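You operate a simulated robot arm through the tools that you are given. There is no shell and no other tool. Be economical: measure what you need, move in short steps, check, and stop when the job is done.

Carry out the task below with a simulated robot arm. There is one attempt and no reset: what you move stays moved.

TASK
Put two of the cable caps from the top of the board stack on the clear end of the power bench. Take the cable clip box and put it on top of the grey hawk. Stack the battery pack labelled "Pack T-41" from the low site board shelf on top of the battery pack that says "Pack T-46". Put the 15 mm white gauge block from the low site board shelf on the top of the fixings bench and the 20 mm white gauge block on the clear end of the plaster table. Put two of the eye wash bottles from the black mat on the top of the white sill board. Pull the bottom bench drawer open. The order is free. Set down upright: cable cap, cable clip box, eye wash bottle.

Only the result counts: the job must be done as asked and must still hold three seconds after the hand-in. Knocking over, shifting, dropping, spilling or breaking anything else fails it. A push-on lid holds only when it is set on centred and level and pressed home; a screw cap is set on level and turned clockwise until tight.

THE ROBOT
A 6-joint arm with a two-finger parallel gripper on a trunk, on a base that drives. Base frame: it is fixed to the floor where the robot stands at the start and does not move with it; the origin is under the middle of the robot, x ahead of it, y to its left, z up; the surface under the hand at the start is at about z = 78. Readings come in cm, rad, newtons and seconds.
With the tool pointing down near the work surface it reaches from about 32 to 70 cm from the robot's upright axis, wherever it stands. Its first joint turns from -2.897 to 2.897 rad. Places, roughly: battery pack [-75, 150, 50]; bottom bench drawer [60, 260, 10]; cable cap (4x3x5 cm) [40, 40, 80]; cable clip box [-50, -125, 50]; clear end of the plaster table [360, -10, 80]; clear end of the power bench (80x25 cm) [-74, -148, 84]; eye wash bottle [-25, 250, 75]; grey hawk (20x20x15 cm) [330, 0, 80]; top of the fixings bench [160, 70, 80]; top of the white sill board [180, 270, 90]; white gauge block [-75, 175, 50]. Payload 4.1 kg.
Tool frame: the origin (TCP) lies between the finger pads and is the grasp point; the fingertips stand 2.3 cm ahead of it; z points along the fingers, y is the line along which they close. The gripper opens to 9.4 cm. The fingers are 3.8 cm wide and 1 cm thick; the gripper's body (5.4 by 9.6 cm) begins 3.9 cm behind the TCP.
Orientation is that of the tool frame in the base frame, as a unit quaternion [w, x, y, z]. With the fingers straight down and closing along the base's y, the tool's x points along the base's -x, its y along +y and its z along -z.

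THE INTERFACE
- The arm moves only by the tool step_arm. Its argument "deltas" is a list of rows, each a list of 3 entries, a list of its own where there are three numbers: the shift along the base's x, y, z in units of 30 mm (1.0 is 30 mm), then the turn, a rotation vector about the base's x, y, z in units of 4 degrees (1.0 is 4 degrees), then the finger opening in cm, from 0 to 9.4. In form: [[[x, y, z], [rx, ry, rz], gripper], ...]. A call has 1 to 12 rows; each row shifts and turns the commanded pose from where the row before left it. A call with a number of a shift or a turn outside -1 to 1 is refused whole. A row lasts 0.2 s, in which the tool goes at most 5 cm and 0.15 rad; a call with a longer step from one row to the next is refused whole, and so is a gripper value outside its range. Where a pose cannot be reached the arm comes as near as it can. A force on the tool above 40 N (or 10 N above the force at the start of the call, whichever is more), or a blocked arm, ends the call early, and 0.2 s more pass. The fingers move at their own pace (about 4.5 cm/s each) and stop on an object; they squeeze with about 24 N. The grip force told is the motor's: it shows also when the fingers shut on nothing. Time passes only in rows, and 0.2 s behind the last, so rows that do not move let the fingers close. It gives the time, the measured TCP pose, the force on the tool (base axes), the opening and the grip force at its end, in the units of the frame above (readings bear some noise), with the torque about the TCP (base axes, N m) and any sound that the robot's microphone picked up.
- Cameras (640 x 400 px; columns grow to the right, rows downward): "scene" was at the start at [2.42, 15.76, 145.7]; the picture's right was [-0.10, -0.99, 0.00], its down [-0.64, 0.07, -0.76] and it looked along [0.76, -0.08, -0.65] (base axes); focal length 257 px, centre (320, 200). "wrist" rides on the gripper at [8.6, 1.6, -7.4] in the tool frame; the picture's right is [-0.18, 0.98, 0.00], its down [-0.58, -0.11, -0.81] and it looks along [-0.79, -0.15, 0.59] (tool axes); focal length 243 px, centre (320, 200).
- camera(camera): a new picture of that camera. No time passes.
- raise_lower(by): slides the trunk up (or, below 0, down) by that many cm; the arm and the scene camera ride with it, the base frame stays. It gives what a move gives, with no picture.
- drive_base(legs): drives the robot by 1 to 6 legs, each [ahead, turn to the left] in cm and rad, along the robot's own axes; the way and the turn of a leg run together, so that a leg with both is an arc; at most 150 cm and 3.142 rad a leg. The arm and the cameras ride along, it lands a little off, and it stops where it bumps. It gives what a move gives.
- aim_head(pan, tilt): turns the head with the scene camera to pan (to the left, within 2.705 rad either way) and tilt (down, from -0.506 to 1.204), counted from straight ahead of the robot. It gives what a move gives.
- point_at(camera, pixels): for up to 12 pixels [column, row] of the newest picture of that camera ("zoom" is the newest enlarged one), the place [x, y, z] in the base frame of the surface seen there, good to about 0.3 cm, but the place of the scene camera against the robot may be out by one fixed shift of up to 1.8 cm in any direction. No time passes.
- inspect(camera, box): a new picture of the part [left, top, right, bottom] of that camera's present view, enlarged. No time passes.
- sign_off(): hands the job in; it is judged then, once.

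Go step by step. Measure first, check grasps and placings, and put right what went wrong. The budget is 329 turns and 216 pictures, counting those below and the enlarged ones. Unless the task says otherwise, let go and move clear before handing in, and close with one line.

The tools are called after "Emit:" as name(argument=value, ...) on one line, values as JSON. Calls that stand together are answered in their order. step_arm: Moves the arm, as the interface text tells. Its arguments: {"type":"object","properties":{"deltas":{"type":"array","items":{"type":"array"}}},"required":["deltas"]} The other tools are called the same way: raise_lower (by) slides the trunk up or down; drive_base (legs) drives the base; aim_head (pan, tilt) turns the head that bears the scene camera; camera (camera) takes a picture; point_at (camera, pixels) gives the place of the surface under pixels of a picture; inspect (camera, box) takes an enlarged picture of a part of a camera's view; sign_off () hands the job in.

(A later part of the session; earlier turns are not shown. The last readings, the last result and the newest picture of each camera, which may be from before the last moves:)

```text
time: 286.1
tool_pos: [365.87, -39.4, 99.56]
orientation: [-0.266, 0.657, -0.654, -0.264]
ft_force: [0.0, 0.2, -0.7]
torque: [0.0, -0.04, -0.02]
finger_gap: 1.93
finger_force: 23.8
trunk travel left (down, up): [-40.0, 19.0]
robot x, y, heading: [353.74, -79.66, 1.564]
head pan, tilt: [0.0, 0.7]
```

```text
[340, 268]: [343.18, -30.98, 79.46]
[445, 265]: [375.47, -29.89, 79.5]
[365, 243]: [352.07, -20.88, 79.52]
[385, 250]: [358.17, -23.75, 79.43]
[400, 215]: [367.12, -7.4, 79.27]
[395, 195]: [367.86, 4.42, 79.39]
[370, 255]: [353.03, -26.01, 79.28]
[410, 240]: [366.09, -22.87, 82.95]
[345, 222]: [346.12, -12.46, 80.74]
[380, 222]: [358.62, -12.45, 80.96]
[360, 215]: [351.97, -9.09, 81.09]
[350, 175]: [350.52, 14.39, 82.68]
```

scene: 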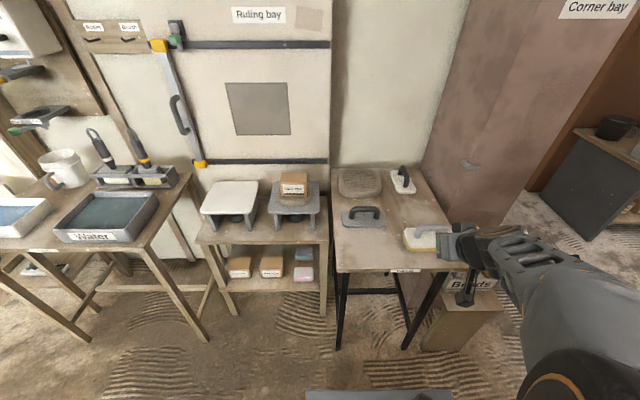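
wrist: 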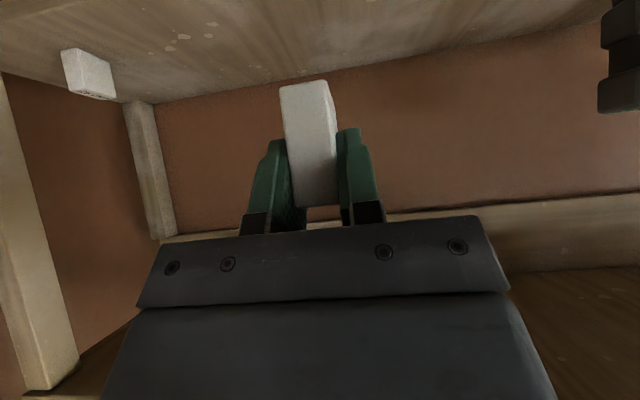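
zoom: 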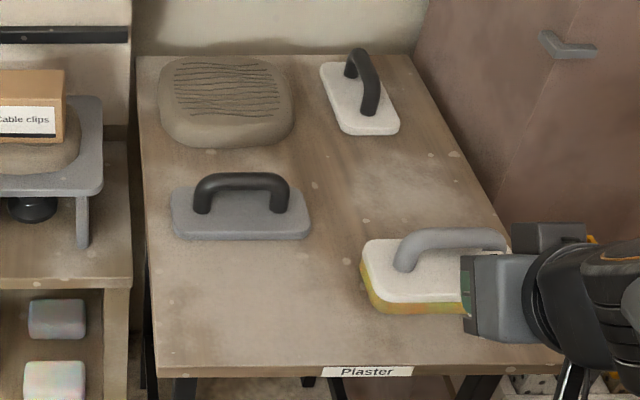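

Emit:
point_at(camera="zoom", pixels=[[365, 250], [375, 240], [450, 237], [365, 285], [310, 235], [305, 200], [310, 215], [405, 130], [345, 132], [290, 130], [360, 200], [420, 190]])

```text
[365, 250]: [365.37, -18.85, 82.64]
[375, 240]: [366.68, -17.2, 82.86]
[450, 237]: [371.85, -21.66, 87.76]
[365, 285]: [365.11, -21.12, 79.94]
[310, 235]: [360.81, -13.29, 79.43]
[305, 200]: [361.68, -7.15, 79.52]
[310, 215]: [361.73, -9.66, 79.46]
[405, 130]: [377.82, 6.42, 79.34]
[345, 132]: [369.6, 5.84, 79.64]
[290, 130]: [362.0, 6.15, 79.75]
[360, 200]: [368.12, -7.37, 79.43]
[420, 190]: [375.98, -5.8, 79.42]
```

The clear area is x 361–378, y -16…+5. I'll set the block at (364,-3). Drive 14 cm closer, then move over it.

Emit:
drive_base(legs=[[14, 0]])

Emit:
step_arm(deltas=[[[-0.3, 1, 0], [0, 0, 0], 0], [[-0.3, 1, 0], [0, 0, 0], 0], [[0, 1, 0], [0, 0, 0], 0], [[0, 1, 0], [0, 0, 0], 0], [[0, 1, 0], [0, 0, 0], 0], [[0, 1, 0], [0, 0, 0], 0], [[0, 1, -0.5], [0, 0, 0], 0], [[0, 0.5, -1], [0, 0, 0], 0], [[0, 0, -1], [0, 0, 0], 0], [[0, 0, 0], [0, 0, 0], 0]])

Emit:
camera(camera="wrist")

Emit:
inspect(camera="scene", box=[270, 130, 550, 330])

```text
time: 287.4
tool_pos: [365.94, -25.44, 99.56]
orientation: [-0.266, 0.657, -0.654, -0.263]
ft_force: [-0.1, -0.5, -0.9]
torque: [0.01, -0.02, 0.0]
finger_gap: 1.94
finger_force: 24.6
trunk travel left (down, up): [-40.0, 19.0]
robot x, y, heading: [353.59, -65.92, 1.57]
head pan, tilt: [0.0, 0.7]
```

```text
time: 289.6
tool_pos: [364.16, -2.82, 91.7]
orientation: [-0.266, 0.657, -0.654, -0.264]
ft_force: [-0.7, 0.0, 0.7]
torque: [0.0, 0.0, -0.01]
finger_gap: 1.93
finger_force: 24.3
trunk travel left (down, up): [-40.0, 19.0]
robot x, y, heading: [353.65, -65.67, 1.565]
head pan, tilt: [0.0, 0.7]
```

```text
119 pictures are left
```

wrist: 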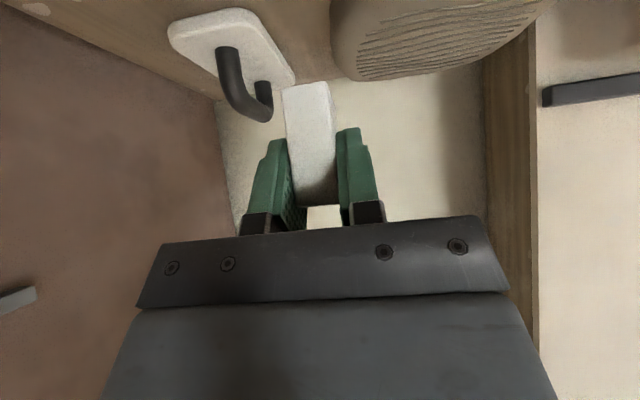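

```text
2.00 times, centred on (410, 230) of scene
```

zoom: 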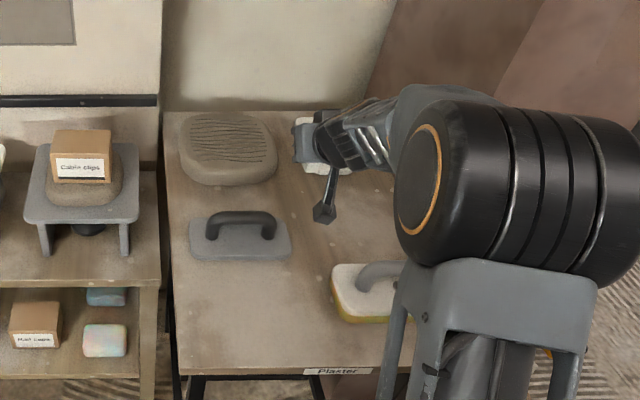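

Emit:
step_arm(deltas=[[[0, 0, -1], [0, 0, 0], 0], [[0, 0, -1], [0, 0, 0], 0], [[0, 0, -0.8], [0, 0, 0], 0], [[0, 0, -0.2], [0, 0, 0], 0], [[0, 0, 0], [0, 0, 0], 0]])

Emit:
step_arm(deltas=[[[0, 0, -0.1], [0, 0, 0], 0], [[0, 0, 0], [0, 0, 0], 0]])

Emit:
camera(camera="wrist")

```text
time: 290.8
tool_pos: [364.13, -3.0, 83.05]
orientation: [-0.266, 0.657, -0.654, -0.263]
ft_force: [0.0, 0.0, -0.1]
torque: [-0.03, -0.01, 0.0]
finger_gap: 1.93
finger_force: 24.1
trunk travel left (down, up): [-40.0, 19.0]
robot x, y, heading: [353.68, -65.29, 1.57]
head pan, tilt: [0.0, 0.7]
```

```text
time: 291.4
tool_pos: [364.1, -3.01, 82.59]
orientation: [-0.266, 0.657, -0.654, -0.265]
ft_force: [1.3, -0.6, -0.3]
torque: [0.04, -0.03, 0.04]
finger_gap: 1.95
finger_force: 24.2
trunk travel left (down, up): [-40.0, 19.0]
robot x, y, heading: [353.46, -65.83, 1.562]
head pan, tilt: [0.0, 0.7]
```

```text
117 pictures are left
```

wrist: 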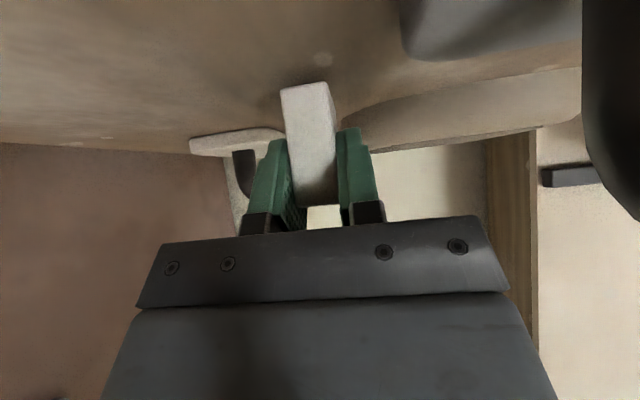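

Emit:
step_arm(deltas=[[[0, 0, -0.08], [0, 0, 0], 0], [[0, 0, 0], [0, 0, 0], 0]])

Emit:
step_arm(deltas=[[[0, 0, -0.06], [0, 0, 0], 0], [[0, 0, 0], [0, 0, 0], 0]])

Emit:
step_arm(deltas=[[[0, 0, -0.05], [0, 0, 0], 0], [[0, 0, 0], [0, 0, 0], 0]])

```text
time: 292.0
tool_pos: [364.29, -2.98, 82.68]
orientation: [-0.266, 0.658, -0.653, -0.265]
ft_force: [-0.5, 0.0, -0.1]
torque: [0.02, -0.01, -0.02]
finger_gap: 1.95
finger_force: 23.8
trunk travel left (down, up): [-40.0, 19.0]
robot x, y, heading: [353.38, -66.08, 1.566]
head pan, tilt: [0.0, 0.7]
```

```text
time: 292.6
tool_pos: [364.11, -2.9, 82.31]
orientation: [-0.266, 0.657, -0.654, -0.264]
ft_force: [-0.2, 0.3, -0.9]
torque: [0.04, 0.01, -0.01]
finger_gap: 1.95
finger_force: 23.9
trunk travel left (down, up): [-40.0, 19.0]
robot x, y, heading: [353.47, -65.71, 1.569]
head pan, tilt: [0.0, 0.7]
```

```text
time: 293.2
tool_pos: [364.15, -3.03, 82.27]
orientation: [-0.265, 0.657, -0.654, -0.263]
ft_force: [-0.4, 0.2, -1.5]
torque: [0.01, 0.04, 0.02]
finger_gap: 1.92
finger_force: 24.3
trunk travel left (down, up): [-40.0, 19.0]
robot x, y, heading: [353.64, -65.84, 1.566]
head pan, tilt: [0.0, 0.7]
```

Emit:
step_arm(deltas=[[[0, 0, -0.05], [0, 0, 0], 0], [[0, 0, 0], [0, 0, 0], 0]])

Emit:
step_arm(deltas=[[[0, 0, -0.04], [0, 0, 0], 0], [[0, 0, 0], [0, 0, 0], 0]])

Emit:
inspect(camera="wrist", box=[220, 50, 420, 200])

```text
time: 293.8
tool_pos: [364.16, -2.97, 82.09]
orientation: [-0.266, 0.657, -0.654, -0.265]
ft_force: [0.8, -0.8, 4.0]
torque: [-0.04, 0.04, -0.01]
finger_gap: 1.96
finger_force: 24.5
trunk travel left (down, up): [-40.0, 19.0]
robot x, y, heading: [353.75, -65.61, 1.568]
head pan, tilt: [0.0, 0.7]
```

```text
time: 294.4
tool_pos: [364.17, -3.06, 82.12]
orientation: [-0.266, 0.657, -0.654, -0.265]
ft_force: [0.8, -1.5, 12.4]
torque: [-0.15, 0.02, -0.01]
finger_gap: 1.93
finger_force: 23.8
trunk travel left (down, up): [-40.0, 19.0]
robot x, y, heading: [353.81, -65.69, 1.57]
head pan, tilt: [0.0, 0.7]
```

```text
2.67 times, centred on (320, 125) of wrist
```

zoom: 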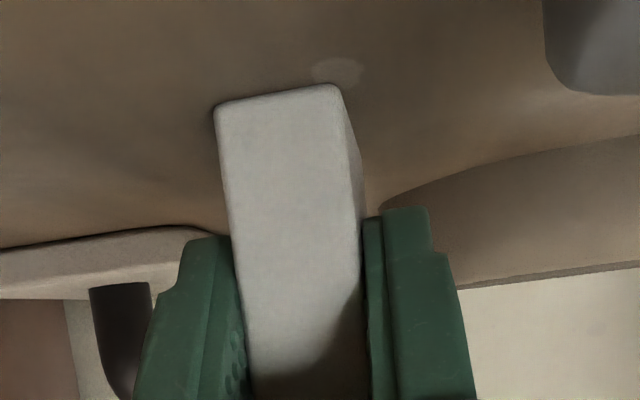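

Contact. Release and retreat up along the tool axis.

Emit:
step_arm(deltas=[[[0, 0, 0.04], [0, 0, 0], 0], [[0, 0, 0], [0, 0, 0], 3], [[0, 0, 0], [0, 0, 0], 4], [[0, 0, 0], [0, 0, 0], 4], [[0, -0.3, 0.4], [0, 0, 0], 4], [[0, -0.6, 0.8], [0, 0, 0], 4], [[0, -0.5, 1], [0, 0, 0], 4], [[0, -0.5, 1], [0, 0, 0], 4], [[0, -0.5, 1], [0, 0, 0], 4], [[0, -1, 1], [0, 0, 0], 4], [[0, -1, 0.5], [0, 0, 0], 4], [[0, -1, 0], [0, 0, 0], 4]])

Emit:
camera(camera="wrist")

Emit:
camera(camera="scene")

```text
time: 297.0
tool_pos: [364.17, -19.33, 98.96]
orientation: [-0.266, 0.657, -0.654, -0.265]
ft_force: [-0.4, -0.7, -0.6]
torque: [-0.02, -0.03, 0.0]
finger_gap: 4.01
finger_force: 0.0
trunk travel left (down, up): [-40.0, 19.0]
robot x, y, heading: [353.17, -65.94, 1.572]
head pan, tilt: [0.0, 0.7]
```

```text
115 pictures are left
```

wrist: 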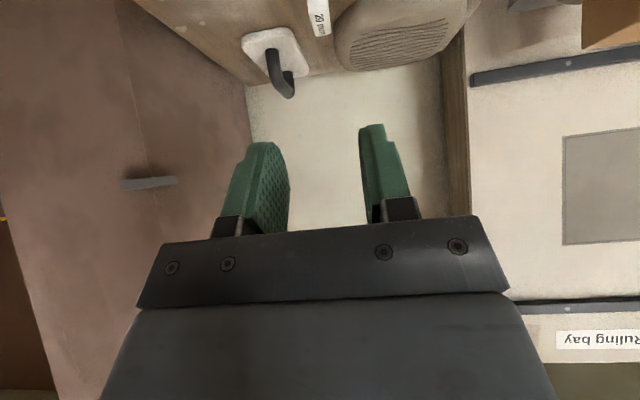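

```text
114 pictures are left
```

scene: 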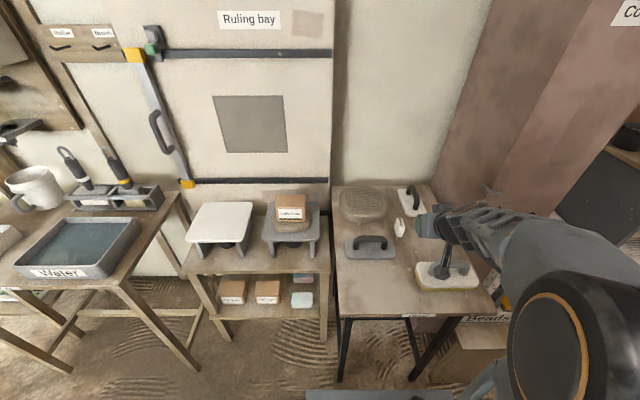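

The block stands at (400,228). I return the hand to vertical, retract, and drive back toward the board-stack table for the second cap.

Emit:
step_arm(deltas=[[[0, -0.3, 0.3], [-1, 0, 0], 9.4], [[-0.5, 0, 0.3], [-1, 0, 0], 9.4], [[-0.5, 0, 0], [-1, 0, 0], 9.4], [[-0.5, 0, 0], [-1, 0, 0], 9.4], [[-0.5, 0, 0], [-1, 0, 0], 9.4], [[-0.5, 0, 0], [-1, 0, 0], 9.4], [[-0.5, 0, 0], [-1, 0, 0], 9.4], [[-0.5, 0, 0], [-1, 0, 0], 9.4], [[0, 0, 0], [-1, 0, 0], 9.4], [[0, 0, 0], [-1, 0, 0], 9.4], [[0, 0, 0], [-1, 0, 0], 9.4]])

Emit:
drive_base(legs=[[-18, 0], [0, 1.571], [150, 0], [150, 0], [55, 0]])

```text
time: 299.4
tool_pos: [353.79, -20.09, 100.87]
orientation: [-0.001, 0.709, -0.705, 0.0]
ft_force: [0.3, -0.2, 0.8]
torque: [0.0, -0.01, 0.03]
finger_gap: 9.4
finger_force: 0.1
trunk travel left (down, up): [-40.0, 19.0]
robot x, y, heading: [353.95, -65.91, 1.568]
head pan, tilt: [0.0, 0.7]
```

```text
time: 321.6
tool_pos: [-48.49, -85.25, 100.7]
orientation: [0.0, 1.0, 0.002, 0.0]
ft_force: [-0.5, 0.4, -0.6]
torque: [-0.02, -0.02, 0.04]
finger_gap: 9.38
finger_force: 0.0
trunk travel left (down, up): [-40.0, 19.0]
robot x, y, heading: [-2.48, -85.67, 3.139]
head pan, tilt: [0.0, 0.7]
```

Emit:
drive_base(legs=[[-10, 0], [0, -0.9], [20, 0], [0, -0.668], [88, 0]])

Emit:
aim_head(pan=1.6, tilt=0.6)

Emit:
camera(camera="scene")

```text
time: 332.4
tool_pos: [-5.03, 64.47, 100.94]
orientation: [0.0, 0.711, -0.703, 0.0]
ft_force: [-0.1, -0.7, 0.3]
torque: [0.0, -0.02, 0.0]
finger_gap: 9.41
finger_force: 0.0
trunk travel left (down, up): [-40.0, 19.0]
robot x, y, heading: [-4.54, 18.47, 1.576]
head pan, tilt: [0.0, 0.7]
```

```text
time: 334.1
tool_pos: [-5.09, 64.31, 100.89]
orientation: [0.001, 0.712, -0.702, 0.001]
ft_force: [0.3, -1.4, -0.2]
torque: [0.0, 0.02, -0.01]
finger_gap: 9.39
finger_force: 0.0
trunk travel left (down, up): [-40.0, 19.0]
robot x, y, heading: [-4.86, 18.49, 1.576]
head pan, tilt: [1.6, 0.6]
```

```text
113 pictures are left
```

scene: 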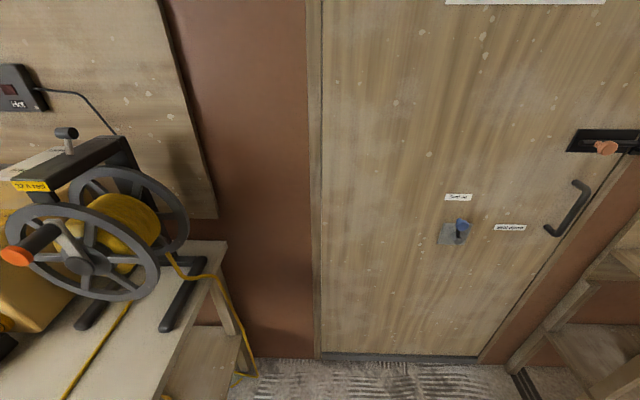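

I turn to face the table and look at the remaining cap with the wrist camera.

Emit:
drive_base(legs=[[0, -1.576]])

Emit:
camera(camera="wrist")

Emit:
aim_head(pan=0.2, tilt=0.8)

Emit:
camera(camera="scene")

```text
time: 338.2
tool_pos: [40.83, 20.12, 100.84]
orientation: [0.0, -0.021, 1.0, -0.001]
ft_force: [0.4, 0.0, -0.5]
torque: [-0.04, 0.04, -0.01]
finger_gap: 9.41
finger_force: 0.1
trunk travel left (down, up): [-40.0, 19.0]
robot x, y, heading: [-4.85, 19.13, 0.036]
head pan, tilt: [1.6, 0.6]
```

```text
112 pictures are left
```

wrist: 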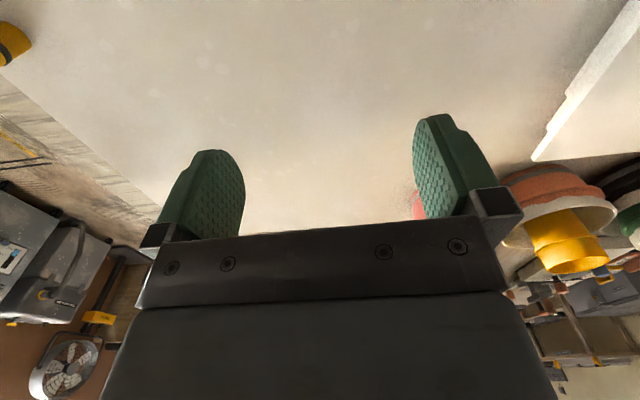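

```text
time: 339.7
tool_pos: [40.77, 20.02, 100.82]
orientation: [0.0, -0.021, 1.0, -0.001]
ft_force: [-0.1, -0.4, -0.1]
torque: [0.02, -0.02, 0.01]
finger_gap: 9.39
finger_force: 0.1
trunk travel left (down, up): [-40.0, 19.0]
robot x, y, heading: [-4.55, 18.51, 0.03]
head pan, tilt: [0.201, 0.799]
```

```text
111 pictures are left
```

scene: 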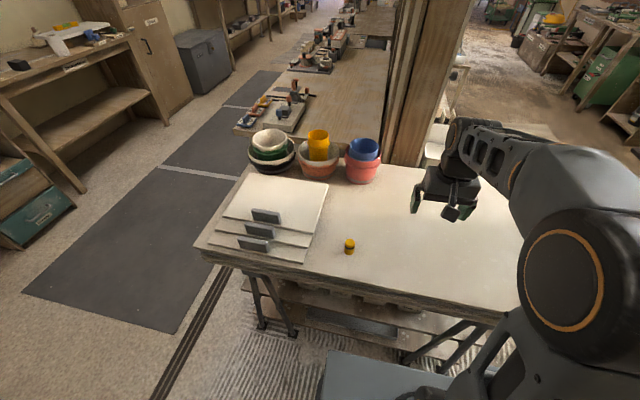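

Emit:
point_at(camera="scene", pixels=[[349, 241], [349, 250], [345, 243], [353, 243]])

Emit:
point_at(camera="wrist", pixels=[[8, 45], [20, 40], [10, 55]])

```text
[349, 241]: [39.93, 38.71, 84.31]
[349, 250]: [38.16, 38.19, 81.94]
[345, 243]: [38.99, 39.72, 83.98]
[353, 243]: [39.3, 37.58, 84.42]
```

```text
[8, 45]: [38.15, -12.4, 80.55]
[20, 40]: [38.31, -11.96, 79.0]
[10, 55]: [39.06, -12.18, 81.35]
```

Cap at ≈(39.5,38.5). I move above it.

Emit:
step_arm(deltas=[[[0, 1, 0], [0, 0, 0.6], 9.4], [[0, 1, 0], [0, 0, 0], 9.4], [[0, 1, 0], [0, 0, 0], 9.4], [[0, 1, 0], [0, 0, 0], 9.4], [[0, 1, -0.5], [0, 0, 0], 9.4], [[-0.3, 1, -0.7], [0, 0, 0], 9.4], [[0, 0, 0], [0, 0, 0], 9.4]])

Emit:
camera(camera="wrist")

```text
time: 341.3
tool_pos: [40.12, 37.91, 97.27]
orientation: [0.002, -0.042, 0.999, -0.001]
ft_force: [0.7, -0.2, 0.3]
torque: [0.01, 0.01, 0.03]
finger_gap: 9.41
finger_force: 0.0
trunk travel left (down, up): [-40.0, 19.0]
robot x, y, heading: [-4.79, 18.64, 0.033]
head pan, tilt: [0.201, 0.799]
```

```text
110 pictures are left
```

wrist: 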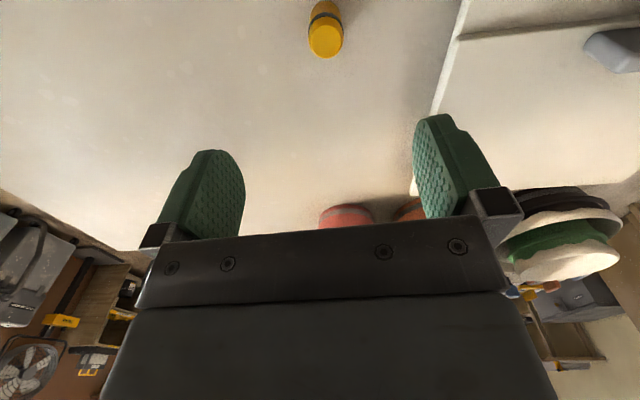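

Emit:
point_at(camera="wrist", pixels=[[325, 40], [313, 38], [339, 38], [326, 28], [326, 53]])

```text
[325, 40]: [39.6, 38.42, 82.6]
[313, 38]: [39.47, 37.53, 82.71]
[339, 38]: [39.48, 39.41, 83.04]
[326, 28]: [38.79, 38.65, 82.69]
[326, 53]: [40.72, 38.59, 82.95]
```

Emit:
step_arm(deltas=[[[-0.13, 0.2, -1], [0, 0, -0.7], 9.4], [[0, 0, -1], [0, 0, 0], 9.4], [[0, 0, -1], [0, 0, 0], 9.4], [[0, 0, -1], [0, 0, 0], 9.4], [[0, 0, -0.8], [0, 0, 0], 9.4], [[0, 0, -0.57], [0, 0, 0], 9.4], [[0, 0, 0], [0, 0, 0], 5], [[0, 0, 0], [0, 0, 0], 0], [[0, 0, 0], [0, 0, 0], 0], [[0, 0, 0], [0, 0, 0], 0], [[0, 0, 0], [0, 0, 0], 0]])

Emit:
step_arm(deltas=[[[0, 0, 0.5], [0, 0, 0], 0], [[0, 0, 1], [0, 0, 0], 0], [[0, 0, 1], [0, 0, 0], 0], [[0, 0, 1], [0, 0, 0], 0], [[0, 0, 1], [0, 0, 0], 0], [[0, -0.5, 1], [0, 0, 0], 0], [[0, -0.5, 1], [0, 0, 0], 0], [[0, -0.5, 1], [0, 0, 0], 0], [[0, -0.5, 1], [0, 0, 0], 0], [[0, -0.5, 1], [0, 0, 0], 0]])

Emit:
camera(camera="wrist")

```text
time: 343.7
tool_pos: [39.59, 38.84, 81.2]
orientation: [-0.001, -0.018, 1.0, -0.001]
ft_force: [0.9, -0.2, 0.7]
torque: [0.03, -0.02, -0.01]
finger_gap: 2.91
finger_force: 23.3
trunk travel left (down, up): [-40.0, 19.0]
robot x, y, heading: [-4.89, 18.74, 0.032]
head pan, tilt: [0.201, 0.799]
```

```text
time: 345.9
tool_pos: [39.45, 31.13, 109.79]
orientation: [0.0, -0.018, 1.0, -0.001]
ft_force: [-1.1, 0.4, -0.5]
torque: [-0.05, 0.0, -0.01]
finger_gap: 2.89
finger_force: 24.1
trunk travel left (down, up): [-40.0, 19.0]
robot x, y, heading: [-4.73, 18.68, 0.033]
head pan, tilt: [0.201, 0.799]
```

```text
109 pictures are left
```

wrist: 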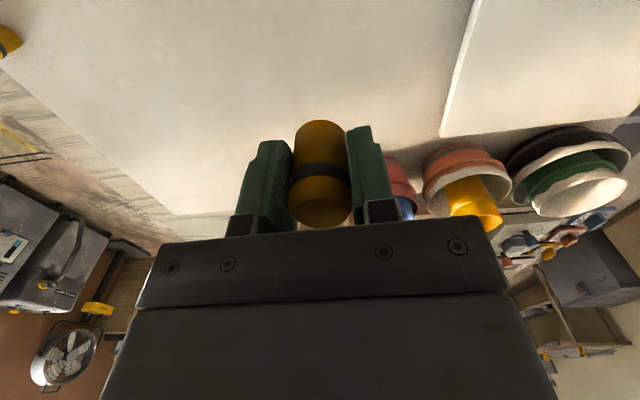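

Held. I drive to the power bench as before.

Emit:
drive_base(legs=[[0, -1.604], [150, 0], [0, -1.571], [6, 0]])

Emit:
aim_head(pan=0, tilt=0.6)

Emit:
camera(camera="scene")

```text
time: 361.8
tool_pos: [-55.4, -144.72, 109.87]
orientation: [0.0, 1.0, -0.006, -0.001]
ft_force: [0.1, 0.2, 0.5]
torque: [-0.02, 0.02, 0.01]
finger_gap: 2.74
finger_force: 24.0
trunk travel left (down, up): [-40.0, 19.0]
robot x, y, heading: [-10.91, -134.41, 3.127]
head pan, tilt: [0.201, 0.799]
```

```text
time: 362.5
tool_pos: [-55.43, -144.82, 109.71]
orientation: [0.0, 1.0, -0.006, 0.0]
ft_force: [-0.4, 0.8, 0.4]
torque: [0.01, 0.02, -0.04]
finger_gap: 2.77
finger_force: 23.7
trunk travel left (down, up): [-40.0, 19.0]
robot x, y, heading: [-10.95, -134.57, 3.123]
head pan, tilt: [0.0, 0.6]
```

```text
108 pictures are left
```

scene: 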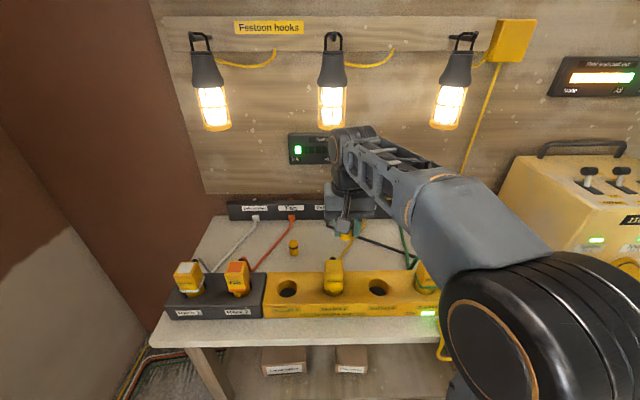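

Emit:
step_arm(deltas=[[[0, 1, 0], [0, 0, 0], 0], [[0, 1, 0], [0, 0, 0], 0], [[0, 1, 0], [0, 0, 0], 0], [[0, 0.93, 0], [0, 0, 0], 0], [[-0.5, 0, -1], [0, 0, 0], 0], [[0, 0, -1], [0, 0, 0], 0], [[0, 0, -1], [0, 0, 0], 0], [[0, 0, -1], [0, 0, 0], 0], [[0, 0, -0.3], [0, 0, 0], 0], [[0, 0, 0], [0, 0, 0], 0]])

Emit:
camera(camera="wrist")

```text
time: 364.7
tool_pos: [-57.02, -132.99, 96.8]
orientation: [0.0, 1.0, -0.006, 0.0]
ft_force: [-0.4, 0.5, 0.6]
torque: [0.01, 0.01, 0.01]
finger_gap: 2.72
finger_force: 23.8
trunk travel left (down, up): [-40.0, 19.0]
robot x, y, heading: [-10.91, -134.4, 3.128]
head pan, tilt: [0.0, 0.6]
```

```text
107 pictures are left
```

wrist: 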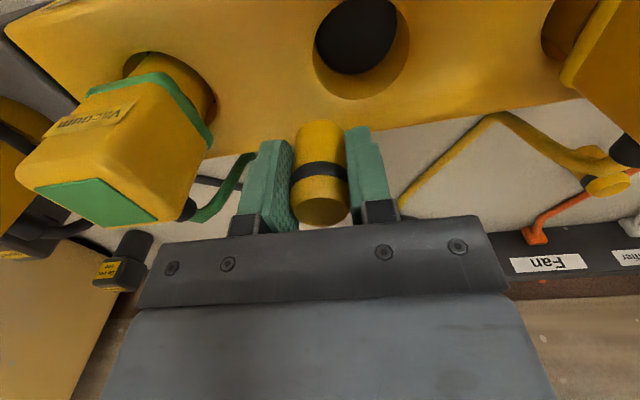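

Emit:
step_arm(deltas=[[[-1, 0, 0], [0, 0, 0], 0], [[-1, 0, 0], [0, 0, 0], 0], [[-1, 0, 0], [0, 0, 0], 0], [[-1, 0, 0], [0, 0, 0], 0], [[0, 0, -0.4], [0, 0, 0], 0], [[0, 0, 0], [0, 0, 0], 0]])

Emit:
camera(camera="wrist")

```text
time: 366.1
tool_pos: [-68.97, -132.98, 95.68]
orientation: [0.0, 1.0, -0.006, 0.0]
ft_force: [0.2, -0.2, -0.1]
torque: [0.01, 0.01, 0.02]
finger_gap: 2.72
finger_force: 23.7
trunk travel left (down, up): [-40.0, 19.0]
robot x, y, heading: [-10.63, -134.61, 3.126]
head pan, tilt: [0.0, 0.6]
```

```text
106 pictures are left
```

wrist: 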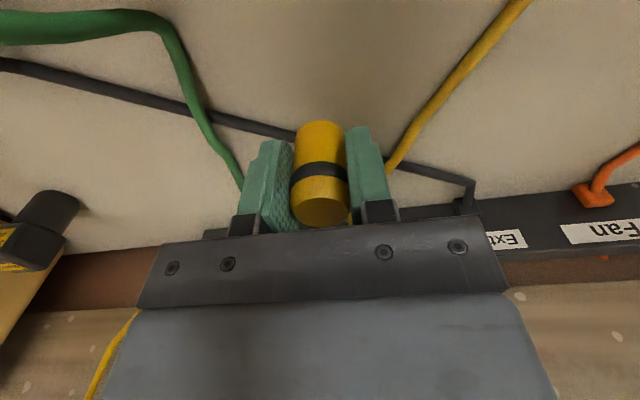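

Emit:
point_at(camera="wrist", pixels=[[100, 85], [220, 118], [280, 135], [400, 160], [460, 70], [420, 130], [185, 90], [215, 145], [340, 60], [290, 60]])

```text
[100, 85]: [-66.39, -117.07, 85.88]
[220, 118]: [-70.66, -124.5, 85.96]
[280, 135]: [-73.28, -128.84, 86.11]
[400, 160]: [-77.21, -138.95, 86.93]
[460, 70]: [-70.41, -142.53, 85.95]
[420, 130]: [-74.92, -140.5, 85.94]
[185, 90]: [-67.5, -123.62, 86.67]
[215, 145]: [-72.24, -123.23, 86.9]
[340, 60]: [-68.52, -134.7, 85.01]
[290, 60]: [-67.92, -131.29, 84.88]
```

Spot (-69,-133) is clear of both cables. I lower and release.

Emit:
step_arm(deltas=[[[0, 0, -0.8], [0, 0, 0], 0], [[0, 0, -0.8], [0, 0, 0], 0], [[0, 0, -0.5], [0, 0, 0], 0], [[0, 0, -0.25], [0, 0, 0], 0], [[0, 0, -0.08], [0, 0, 0], 0], [[0, 0, 0], [0, 0, 0], 0]])

Emit:
camera(camera="wrist")

```text
time: 367.5
tool_pos: [-68.97, -133.1, 88.49]
orientation: [0.0, 1.0, -0.006, 0.0]
ft_force: [0.7, 0.3, -0.1]
torque: [0.0, -0.02, -0.02]
finger_gap: 2.76
finger_force: 24.1
trunk travel left (down, up): [-40.0, 19.0]
robot x, y, heading: [-10.86, -134.48, 3.127]
head pan, tilt: [0.0, 0.6]
```

```text
105 pictures are left
```

wrist: 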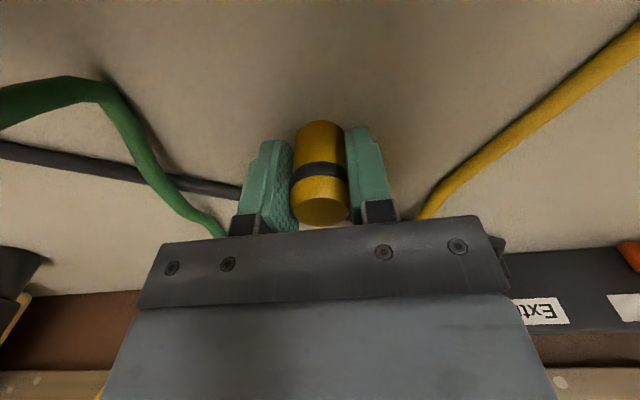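

Emit:
step_arm(deltas=[[[0, 0, -0.07], [0, 0, 0], 0], [[0, 0, 0], [0, 0, 0], 0]])

Emit:
step_arm(deltas=[[[0, 0, -0.04], [0, 0, 0], 0], [[0, 0, 0], [0, 0, 0], 0]])

```text
time: 368.1
tool_pos: [-69.02, -133.1, 88.28]
orientation: [-0.001, 1.0, -0.005, -0.001]
ft_force: [0.0, -0.8, 5.9]
torque: [-0.03, -0.03, -0.02]
finger_gap: 2.73
finger_force: 23.7
trunk travel left (down, up): [-40.0, 19.0]
robot x, y, heading: [-10.79, -134.29, 3.132]
head pan, tilt: [0.0, 0.6]
```

```text
time: 368.7
tool_pos: [-69.03, -133.03, 88.24]
orientation: [0.0, 1.0, -0.006, -0.003]
ft_force: [-0.2, -2.6, 16.7]
torque: [-0.09, -0.04, -0.01]
finger_gap: 2.73
finger_force: 23.5
trunk travel left (down, up): [-40.0, 19.0]
robot x, y, heading: [-10.69, -134.52, 3.126]
head pan, tilt: [0.0, 0.6]
```

Emit:
step_arm(deltas=[[[0, 0, 0.05], [0, 0, 0], 0], [[0, 0, 0], [0, 0, 0], 3.2], [[0, 0, 0], [0, 0, 0], 4.6], [[0, 0, 0], [0, 0, 0], 4.6], [[0, 0, 0.5], [0, 0, 0], 4.6], [[0, 0, 1], [0, 0, 0], 4.6], [[0, 0, 1], [0, 0, 0], 4.6], [[1, 0, 0.3], [0, 0, 0], 4.6], [[1, 0, 0], [0, 0, 0], 4.6], [[1, 0, 0], [0, 0, 0], 4.6], [[1, 0, 0.5], [0, 0, 0], 4.6]])

Emit:
step_arm(deltas=[[[0, 0, 1], [0, 0, 0], 9.4], [[0, 0, 1], [0, 0, 0], 9.4], [[0, 0, 1], [0, 0, 0], 9.4], [[0, 0, 1], [0, 0, 0], 9.4]])

Emit:
drive_base(legs=[[-20, 0]])

Emit:
inspect(camera="scene", box=[180, 160, 460, 320])

```text
time: 371.1
tool_pos: [-56.93, -133.11, 98.1]
orientation: [0.0, 1.0, -0.006, 0.0]
ft_force: [0.4, 0.2, 0.7]
torque: [0.02, -0.01, -0.02]
finger_gap: 4.6
finger_force: 0.1
trunk travel left (down, up): [-40.0, 19.0]
robot x, y, heading: [-10.14, -134.66, 3.126]
head pan, tilt: [0.0, 0.6]
```

```text
time: 372.1
tool_pos: [-56.68, -133.14, 110.27]
orientation: [0.0, 1.0, -0.006, 0.0]
ft_force: [0.2, -0.5, 0.5]
torque: [-0.03, -0.01, 0.01]
finger_gap: 9.39
finger_force: 0.1
trunk travel left (down, up): [-40.0, 19.0]
robot x, y, heading: [-10.65, -133.91, 3.125]
head pan, tilt: [0.0, 0.6]
```

```text
time: 373.7
tool_pos: [-36.81, -133.35, 110.21]
orientation: [0.0, 1.0, -0.007, 0.0]
ft_force: [-0.3, -0.7, -0.1]
torque: [-0.01, -0.01, 0.04]
finger_gap: 9.38
finger_force: 0.0
trunk travel left (down, up): [-40.0, 19.0]
robot x, y, heading: [9.56, -134.5, 3.128]
head pan, tilt: [0.0, 0.6]
```

```text
2.29 times, centred on (320, 240) of scene
```

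zoom: 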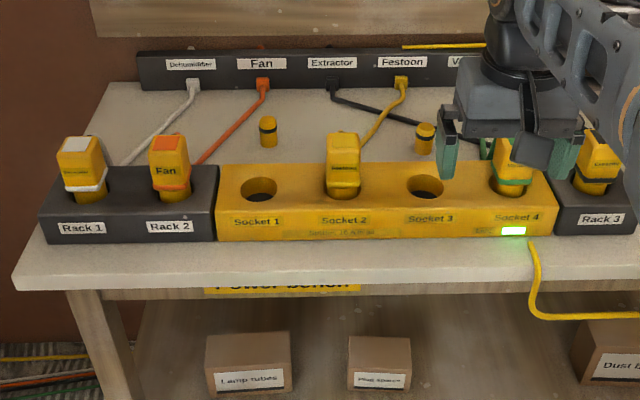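

Both caps stand on the strip. Now the 15 mm block: drive back to the site-board shelf.

Emit:
drive_base(legs=[[0, -0.8], [12, 0], [0, -0.757], [150, 0], [148, 0]])

```text
time: 392.9
tool_pos: [6.62, 214.38, 110.24]
orientation: [-0.001, -0.707, 0.708, 0.0]
ft_force: [-0.2, 0.6, 0.7]
torque: [0.0, -0.03, -0.05]
finger_gap: 9.39
finger_force: 0.2
trunk travel left (down, up): [-40.0, 19.0]
robot x, y, heading: [6.23, 168.2, 1.566]
head pan, tilt: [0.0, 0.6]
```

Emit:
drive_base(legs=[[0, 1.575]])

Emit:
raise_lower(by=-40)

Emit:
aim_head(pan=0.1, tilt=0.6)

Emit:
camera(camera="scene")

```text
time: 397.1
tool_pos: [-40.11, 169.75, 110.11]
orientation: [0.0, 1.0, -0.009, 0.001]
ft_force: [-0.1, 0.5, -0.1]
torque: [0.0, 0.0, -0.03]
finger_gap: 9.4
finger_force: 0.1
trunk travel left (down, up): [-40.0, 19.0]
robot x, y, heading: [6.13, 168.51, 3.123]
head pan, tilt: [0.0, 0.6]
```

```text
time: 400.9
tool_pos: [-40.05, 169.88, 70.24]
orientation: [0.001, 1.0, -0.01, 0.0]
ft_force: [0.1, -1.0, -0.2]
torque: [-0.02, -0.02, 0.02]
finger_gap: 9.42
finger_force: 0.1
trunk travel left (down, up): [0.0, 59.0]
robot x, y, heading: [6.27, 168.6, 3.123]
head pan, tilt: [0.0, 0.6]
```

```text
time: 401.6
tool_pos: [-40.0, 169.88, 70.21]
orientation: [0.0, 1.0, -0.01, 0.001]
ft_force: [-0.6, -0.3, -0.3]
torque: [0.0, 0.04, 0.0]
finger_gap: 9.41
finger_force: 0.0
trunk travel left (down, up): [0.0, 59.0]
robot x, y, heading: [6.09, 168.2, 3.12]
head pan, tilt: [0.099, 0.6]
```

```text
103 pictures are left
```

scene: 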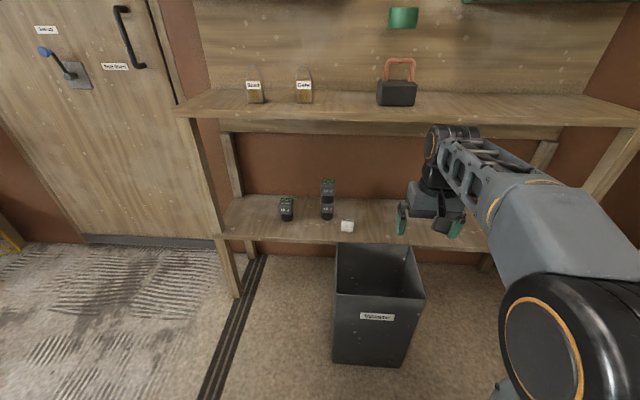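

Emit:
step_arm(deltas=[[[-0.95, -0.85, -1], [0, 0, 0], 6.6], [[-0.95, -0.85, -1], [0, 0, 0], 6.6], [[-0.95, -0.85, -1], [0, 0, 0], 6.6], [[-0.95, -0.85, -1], [0, 0, 0], 6.6], [[-0.95, -0.85, -1], [0, 0, 0], 6.6], [[-0.95, -0.85, -1], [0, 0, 0], 6.6], [[0, 0, 0], [0, 0, 0], 6.6]])

Emit:
camera(camera="wrist")

Emit:
camera(camera="scene")

```text
time: 403.2
tool_pos: [-57.22, 154.7, 52.1]
orientation: [0.0, 1.0, -0.009, 0.0]
ft_force: [0.7, -0.7, 0.0]
torque: [0.01, 0.01, -0.03]
finger_gap: 6.59
finger_force: 0.0
trunk travel left (down, up): [0.0, 59.0]
robot x, y, heading: [5.98, 168.15, 3.12]
head pan, tilt: [0.099, 0.6]
```

```text
102 pictures are left
```

wrist: 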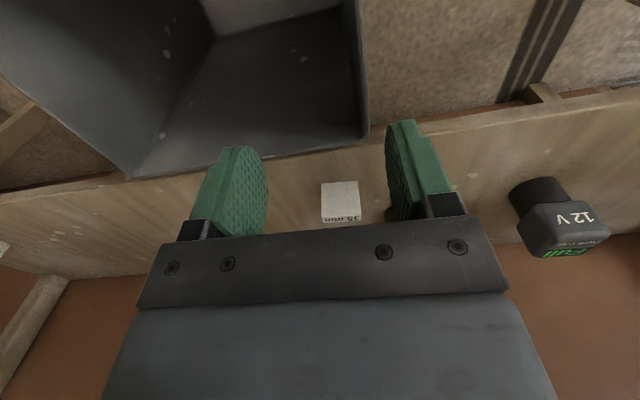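

```text
101 pictures are left
```

scene: 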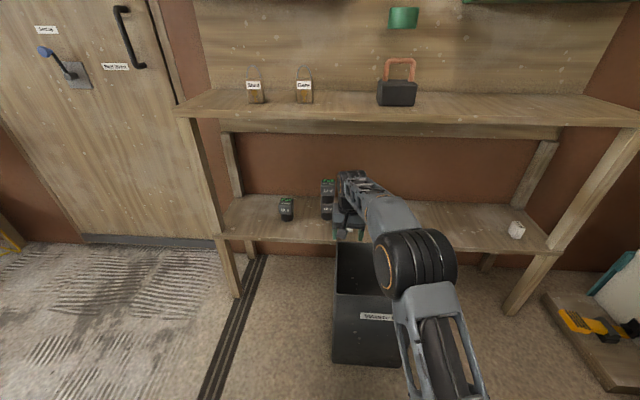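

Emit:
point_at(camera="wrist", pixels=[[323, 190], [357, 187], [340, 190], [340, 210], [326, 218], [356, 216], [340, 218], [280, 160]])

```text
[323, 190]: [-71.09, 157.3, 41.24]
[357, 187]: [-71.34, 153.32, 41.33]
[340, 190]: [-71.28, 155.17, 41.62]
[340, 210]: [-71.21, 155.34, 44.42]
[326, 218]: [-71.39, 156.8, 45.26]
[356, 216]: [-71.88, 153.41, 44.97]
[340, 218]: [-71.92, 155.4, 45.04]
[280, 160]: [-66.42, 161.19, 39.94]
```

15 mm block centre ≈(-72,155.2), top 45.1. Drive 14.6 cm forward.

Emit:
drive_base(legs=[[14.6, 0]])

Emit:
camera(camera="wrist")

```text
time: 404.6
tool_pos: [-71.85, 154.93, 52.11]
orientation: [-0.001, 1.0, -0.009, 0.0]
ft_force: [-0.3, 0.7, -0.5]
torque: [0.0, -0.03, 0.01]
finger_gap: 6.59
finger_force: 0.0
trunk travel left (down, up): [0.0, 59.0]
robot x, y, heading: [-8.66, 168.85, 3.121]
head pan, tilt: [0.099, 0.6]
```

```text
100 pictures are left
```

wrist: 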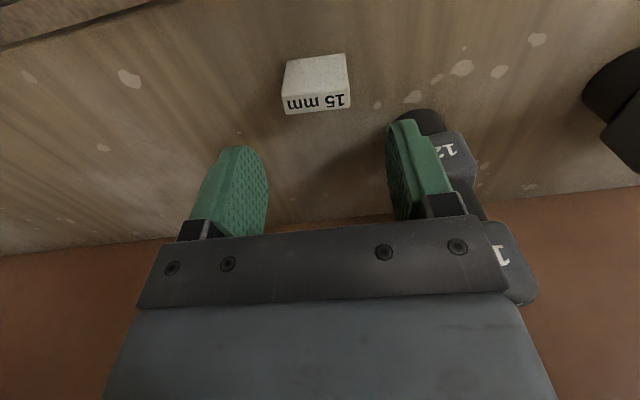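

Emit:
step_arm(deltas=[[[0, 0.1, -0.8], [0, 0, 0], 6.6], [[0, 0, -0.8], [0, 0, 0], 6.6], [[0, 0, -0.8], [0, 0, 0], 6.6], [[0, 0, -0.53], [0, 0, 0], 6.6], [[0, 0, 0], [0, 0, 0], 5], [[0, 0, 0], [0, 0, 0], 0], [[0, 0, 0], [0, 0, 0], 0], [[0, 0, 0], [0, 0, 0], 0]])

Emit:
camera(camera="wrist")

```text
time: 406.4
tool_pos: [-71.79, 155.08, 43.34]
orientation: [0.0, 1.0, -0.009, 0.0]
ft_force: [-0.3, -0.5, 0.2]
torque: [-0.01, -0.03, 0.06]
finger_gap: 4.48
finger_force: 24.3
trunk travel left (down, up): [0.0, 59.0]
robot x, y, heading: [-8.77, 168.54, 3.123]
head pan, tilt: [0.099, 0.6]
```

```text
99 pictures are left
```

wrist: 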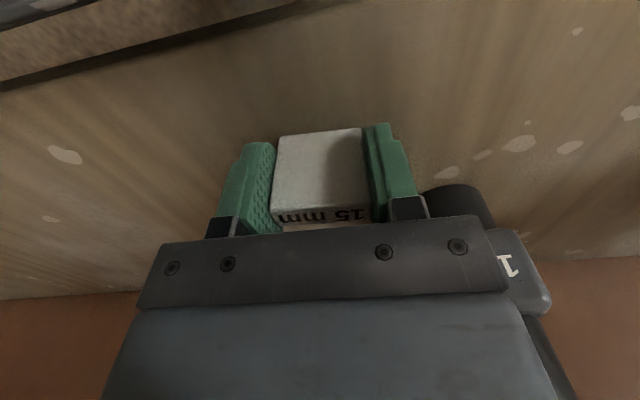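

Gripped (4.48). Lift and back out.

Emit:
step_arm(deltas=[[[0, 0, 0.7], [0, 0, 0], 0], [[0, 0, 0.7], [0, 0, 0], 0], [[0, 0, 0.7], [0, 0, 0], 0], [[0, 0, 0], [0, 0, 0], 0]])

Emit:
drive_base(legs=[[-20, 0]])

Emit:
raise_lower(by=40)

Emit:
aim_head(pan=-2.3, tilt=0.4)

Emit:
camera(camera="scene")

Emit:
aim_head(pan=0, tilt=0.7)

Emit:
camera(camera="scene")

```text
time: 407.4
tool_pos: [-71.76, 155.1, 49.61]
orientation: [0.001, 1.0, -0.009, 0.0]
ft_force: [0.0, -0.3, -0.9]
torque: [0.0, -0.02, 0.0]
finger_gap: 4.46
finger_force: 23.9
trunk travel left (down, up): [0.0, 59.0]
robot x, y, heading: [-8.76, 168.75, 3.124]
head pan, tilt: [0.099, 0.6]
```

```text
time: 409.0
tool_pos: [-51.55, 154.79, 49.64]
orientation: [0.0, 1.0, -0.009, 0.0]
ft_force: [0.6, 0.0, 0.0]
torque: [0.02, -0.02, -0.04]
finger_gap: 4.45
finger_force: 24.4
trunk travel left (down, up): [0.0, 59.0]
robot x, y, heading: [11.39, 168.07, 3.122]
head pan, tilt: [0.099, 0.6]
```

```text
time: 412.8
tool_pos: [-51.5, 154.81, 89.6]
orientation: [0.0, 1.0, -0.01, 0.0]
ft_force: [-0.4, 0.4, -0.8]
torque: [-0.01, -0.01, 0.03]
finger_gap: 4.42
finger_force: 23.9
trunk travel left (down, up): [-40.0, 19.0]
robot x, y, heading: [11.79, 168.37, 3.119]
head pan, tilt: [0.099, 0.6]
```

```text
time: 415.0
tool_pos: [-51.52, 154.8, 89.57]
orientation: [0.0, 1.0, -0.01, 0.0]
ft_force: [-0.5, 0.3, -0.9]
torque: [0.0, -0.01, 0.01]
finger_gap: 4.44
finger_force: 23.7
trunk travel left (down, up): [-40.0, 19.0]
robot x, y, heading: [11.51, 168.3, 3.128]
head pan, tilt: [-2.3, 0.4]
```

```text
98 pictures are left
```

scene: 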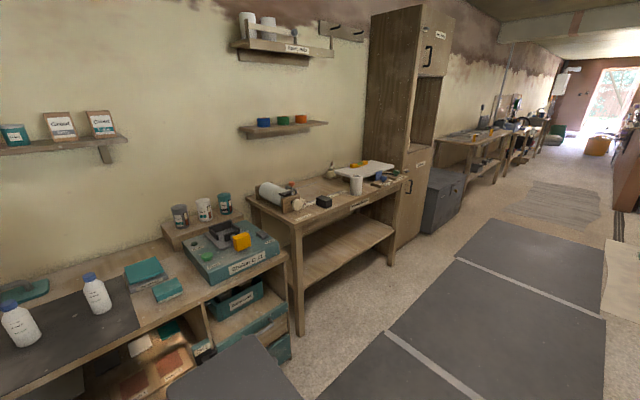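

```text
time: 417.1
tool_pos: [-51.54, 154.82, 89.5]
orientation: [0.0, 1.0, -0.01, 0.0]
ft_force: [0.0, 0.4, 0.2]
torque: [-0.03, -0.01, 0.0]
finger_gap: 4.44
finger_force: 23.3
trunk travel left (down, up): [-40.0, 19.0]
robot x, y, heading: [11.76, 168.21, 3.126]
head pan, tilt: [0.0, 0.7]
```

```text
97 pictures are left
```

scene: 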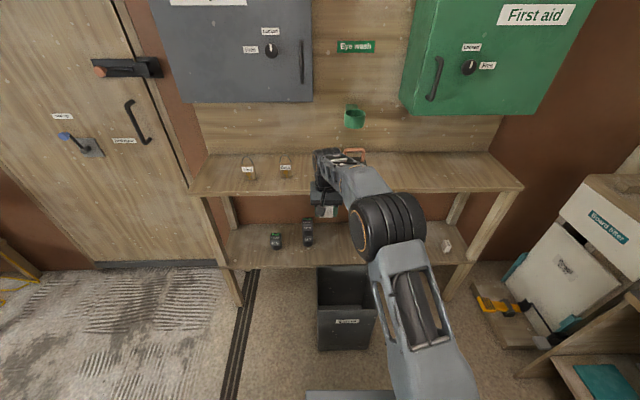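

Sill board is on the bench at the right of the drawer bench; the fixings bench is opposite. I retract the arm and drive along the north corridor.

Emit:
step_arm(deltas=[[[1, 0.5, 0.7], [0, 0, 0], 0], [[1, 0.5, 0.7], [0, 0, 0], 0], [[1, 0.5, 0.7], [0, 0, 0], 0], [[1, 0.5, 0.7], [0, 0, 0], 0], [[1, 0.5, 0.7], [0, 0, 0], 0], [[1, 0.5, 0.7], [0, 0, 0], 0]])

Emit:
drive_base(legs=[[0, -3.126], [125, 0]])

Emit:
aim_head(pan=-1.2, tilt=0.5)

Emit:
camera(camera="scene")

```text
time: 418.5
tool_pos: [-33.56, 163.82, 102.08]
orientation: [0.0, 1.0, -0.01, 0.001]
ft_force: [-0.5, 0.2, -1.0]
torque: [0.03, 0.0, -0.02]
finger_gap: 4.42
finger_force: 24.1
trunk travel left (down, up): [-40.0, 19.0]
robot x, y, heading: [11.53, 168.12, 3.124]
head pan, tilt: [0.0, 0.7]
```

```text
time: 432.2
tool_pos: [182.14, 168.04, 102.08]
orientation: [0.0, 0.018, 1.0, -0.001]
ft_force: [-0.2, -0.2, -0.9]
torque: [-0.04, -0.01, 0.02]
finger_gap: 4.43
finger_force: 24.2
trunk travel left (down, up): [-40.0, 19.0]
robot x, y, heading: [136.88, 164.6, -0.041]
head pan, tilt: [0.0, 0.7]
```

```text
time: 433.6
tool_pos: [182.07, 168.06, 102.13]
orientation: [0.0, 0.018, 1.0, 0.0]
ft_force: [-1.0, -0.1, -0.2]
torque: [-0.01, 0.0, -0.01]
finger_gap: 4.43
finger_force: 24.2
trunk travel left (down, up): [-40.0, 19.0]
robot x, y, heading: [136.76, 164.02, -0.033]
head pan, tilt: [-1.201, 0.499]
```

```text
96 pictures are left
```

scene: 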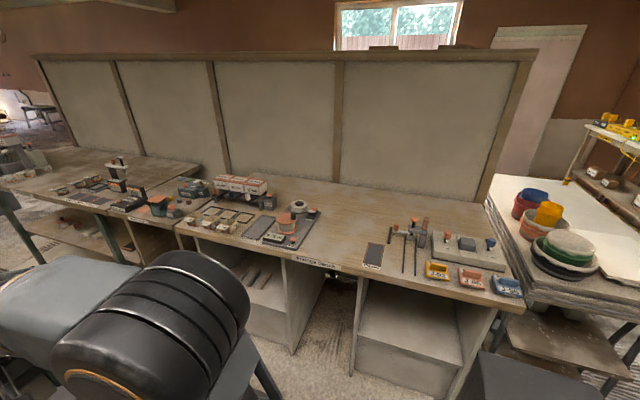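

Emit:
inspect(camera="scene", box=[170, 150, 540, 320])

Emit:
point_at(camera="scene", pixels=[[345, 200], [365, 220], [320, 262], [375, 256], [340, 230], [300, 180], [500, 250], [330, 265], [400, 205], [350, 250], [450, 210], [520, 300]])

```text
1.73 times, centred on (355, 235) of scene
```

zoom: 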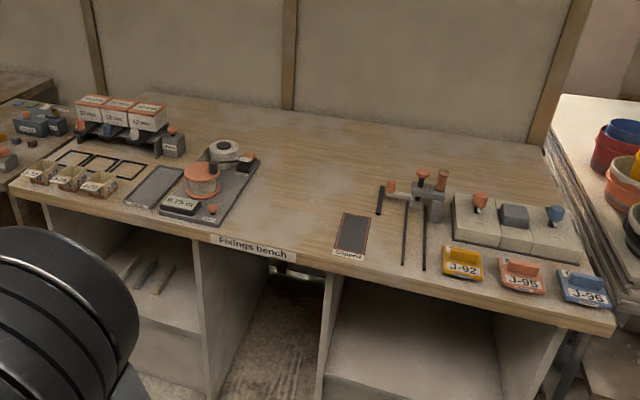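

```text
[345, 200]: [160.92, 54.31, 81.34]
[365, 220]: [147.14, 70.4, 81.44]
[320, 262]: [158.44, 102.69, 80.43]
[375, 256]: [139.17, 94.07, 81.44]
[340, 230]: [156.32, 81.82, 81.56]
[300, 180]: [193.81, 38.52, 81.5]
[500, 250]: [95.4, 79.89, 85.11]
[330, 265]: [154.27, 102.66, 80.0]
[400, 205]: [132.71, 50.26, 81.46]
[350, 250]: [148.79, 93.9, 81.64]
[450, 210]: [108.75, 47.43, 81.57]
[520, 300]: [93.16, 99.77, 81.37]
```

The middle of the fixings bench around (157,72), z≈80, is clear. I drive in front of it.

Emit:
drive_base(legs=[[20, 0], [0, -1.535], [22, 0]])

Emit:
aim_head(pan=0, tilt=0.7)

Emit:
camera(camera="scene")

```text
time: 440.2
tool_pos: [162.39, 96.72, 102.11]
orientation: [0.0, 0.705, 0.709, 0.0]
ft_force: [0.7, 0.4, -0.2]
torque: [-0.01, 0.01, -0.01]
finger_gap: 4.41
finger_force: 24.4
trunk travel left (down, up): [-40.0, 19.0]
robot x, y, heading: [156.7, 141.93, -1.568]
head pan, tilt: [-1.201, 0.499]
```

```text
time: 441.6
tool_pos: [162.38, 96.66, 102.11]
orientation: [-0.001, 0.705, 0.71, 0.0]
ft_force: [-0.9, -0.7, 0.2]
torque: [0.02, 0.0, 0.01]
finger_gap: 4.44
finger_force: 23.8
trunk travel left (down, up): [-40.0, 19.0]
robot x, y, heading: [156.91, 141.97, -1.56]
head pan, tilt: [0.0, 0.7]
```

```text
94 pictures are left
```

scene: 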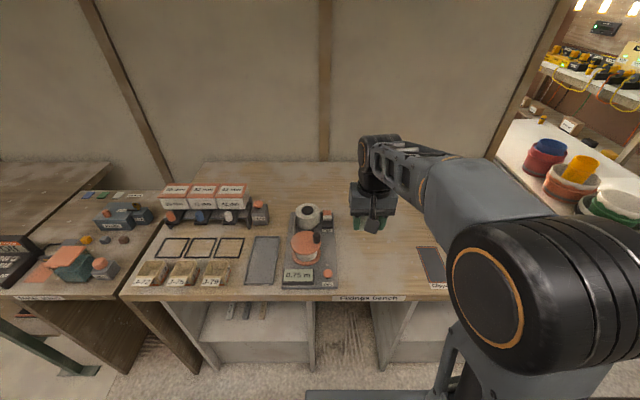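

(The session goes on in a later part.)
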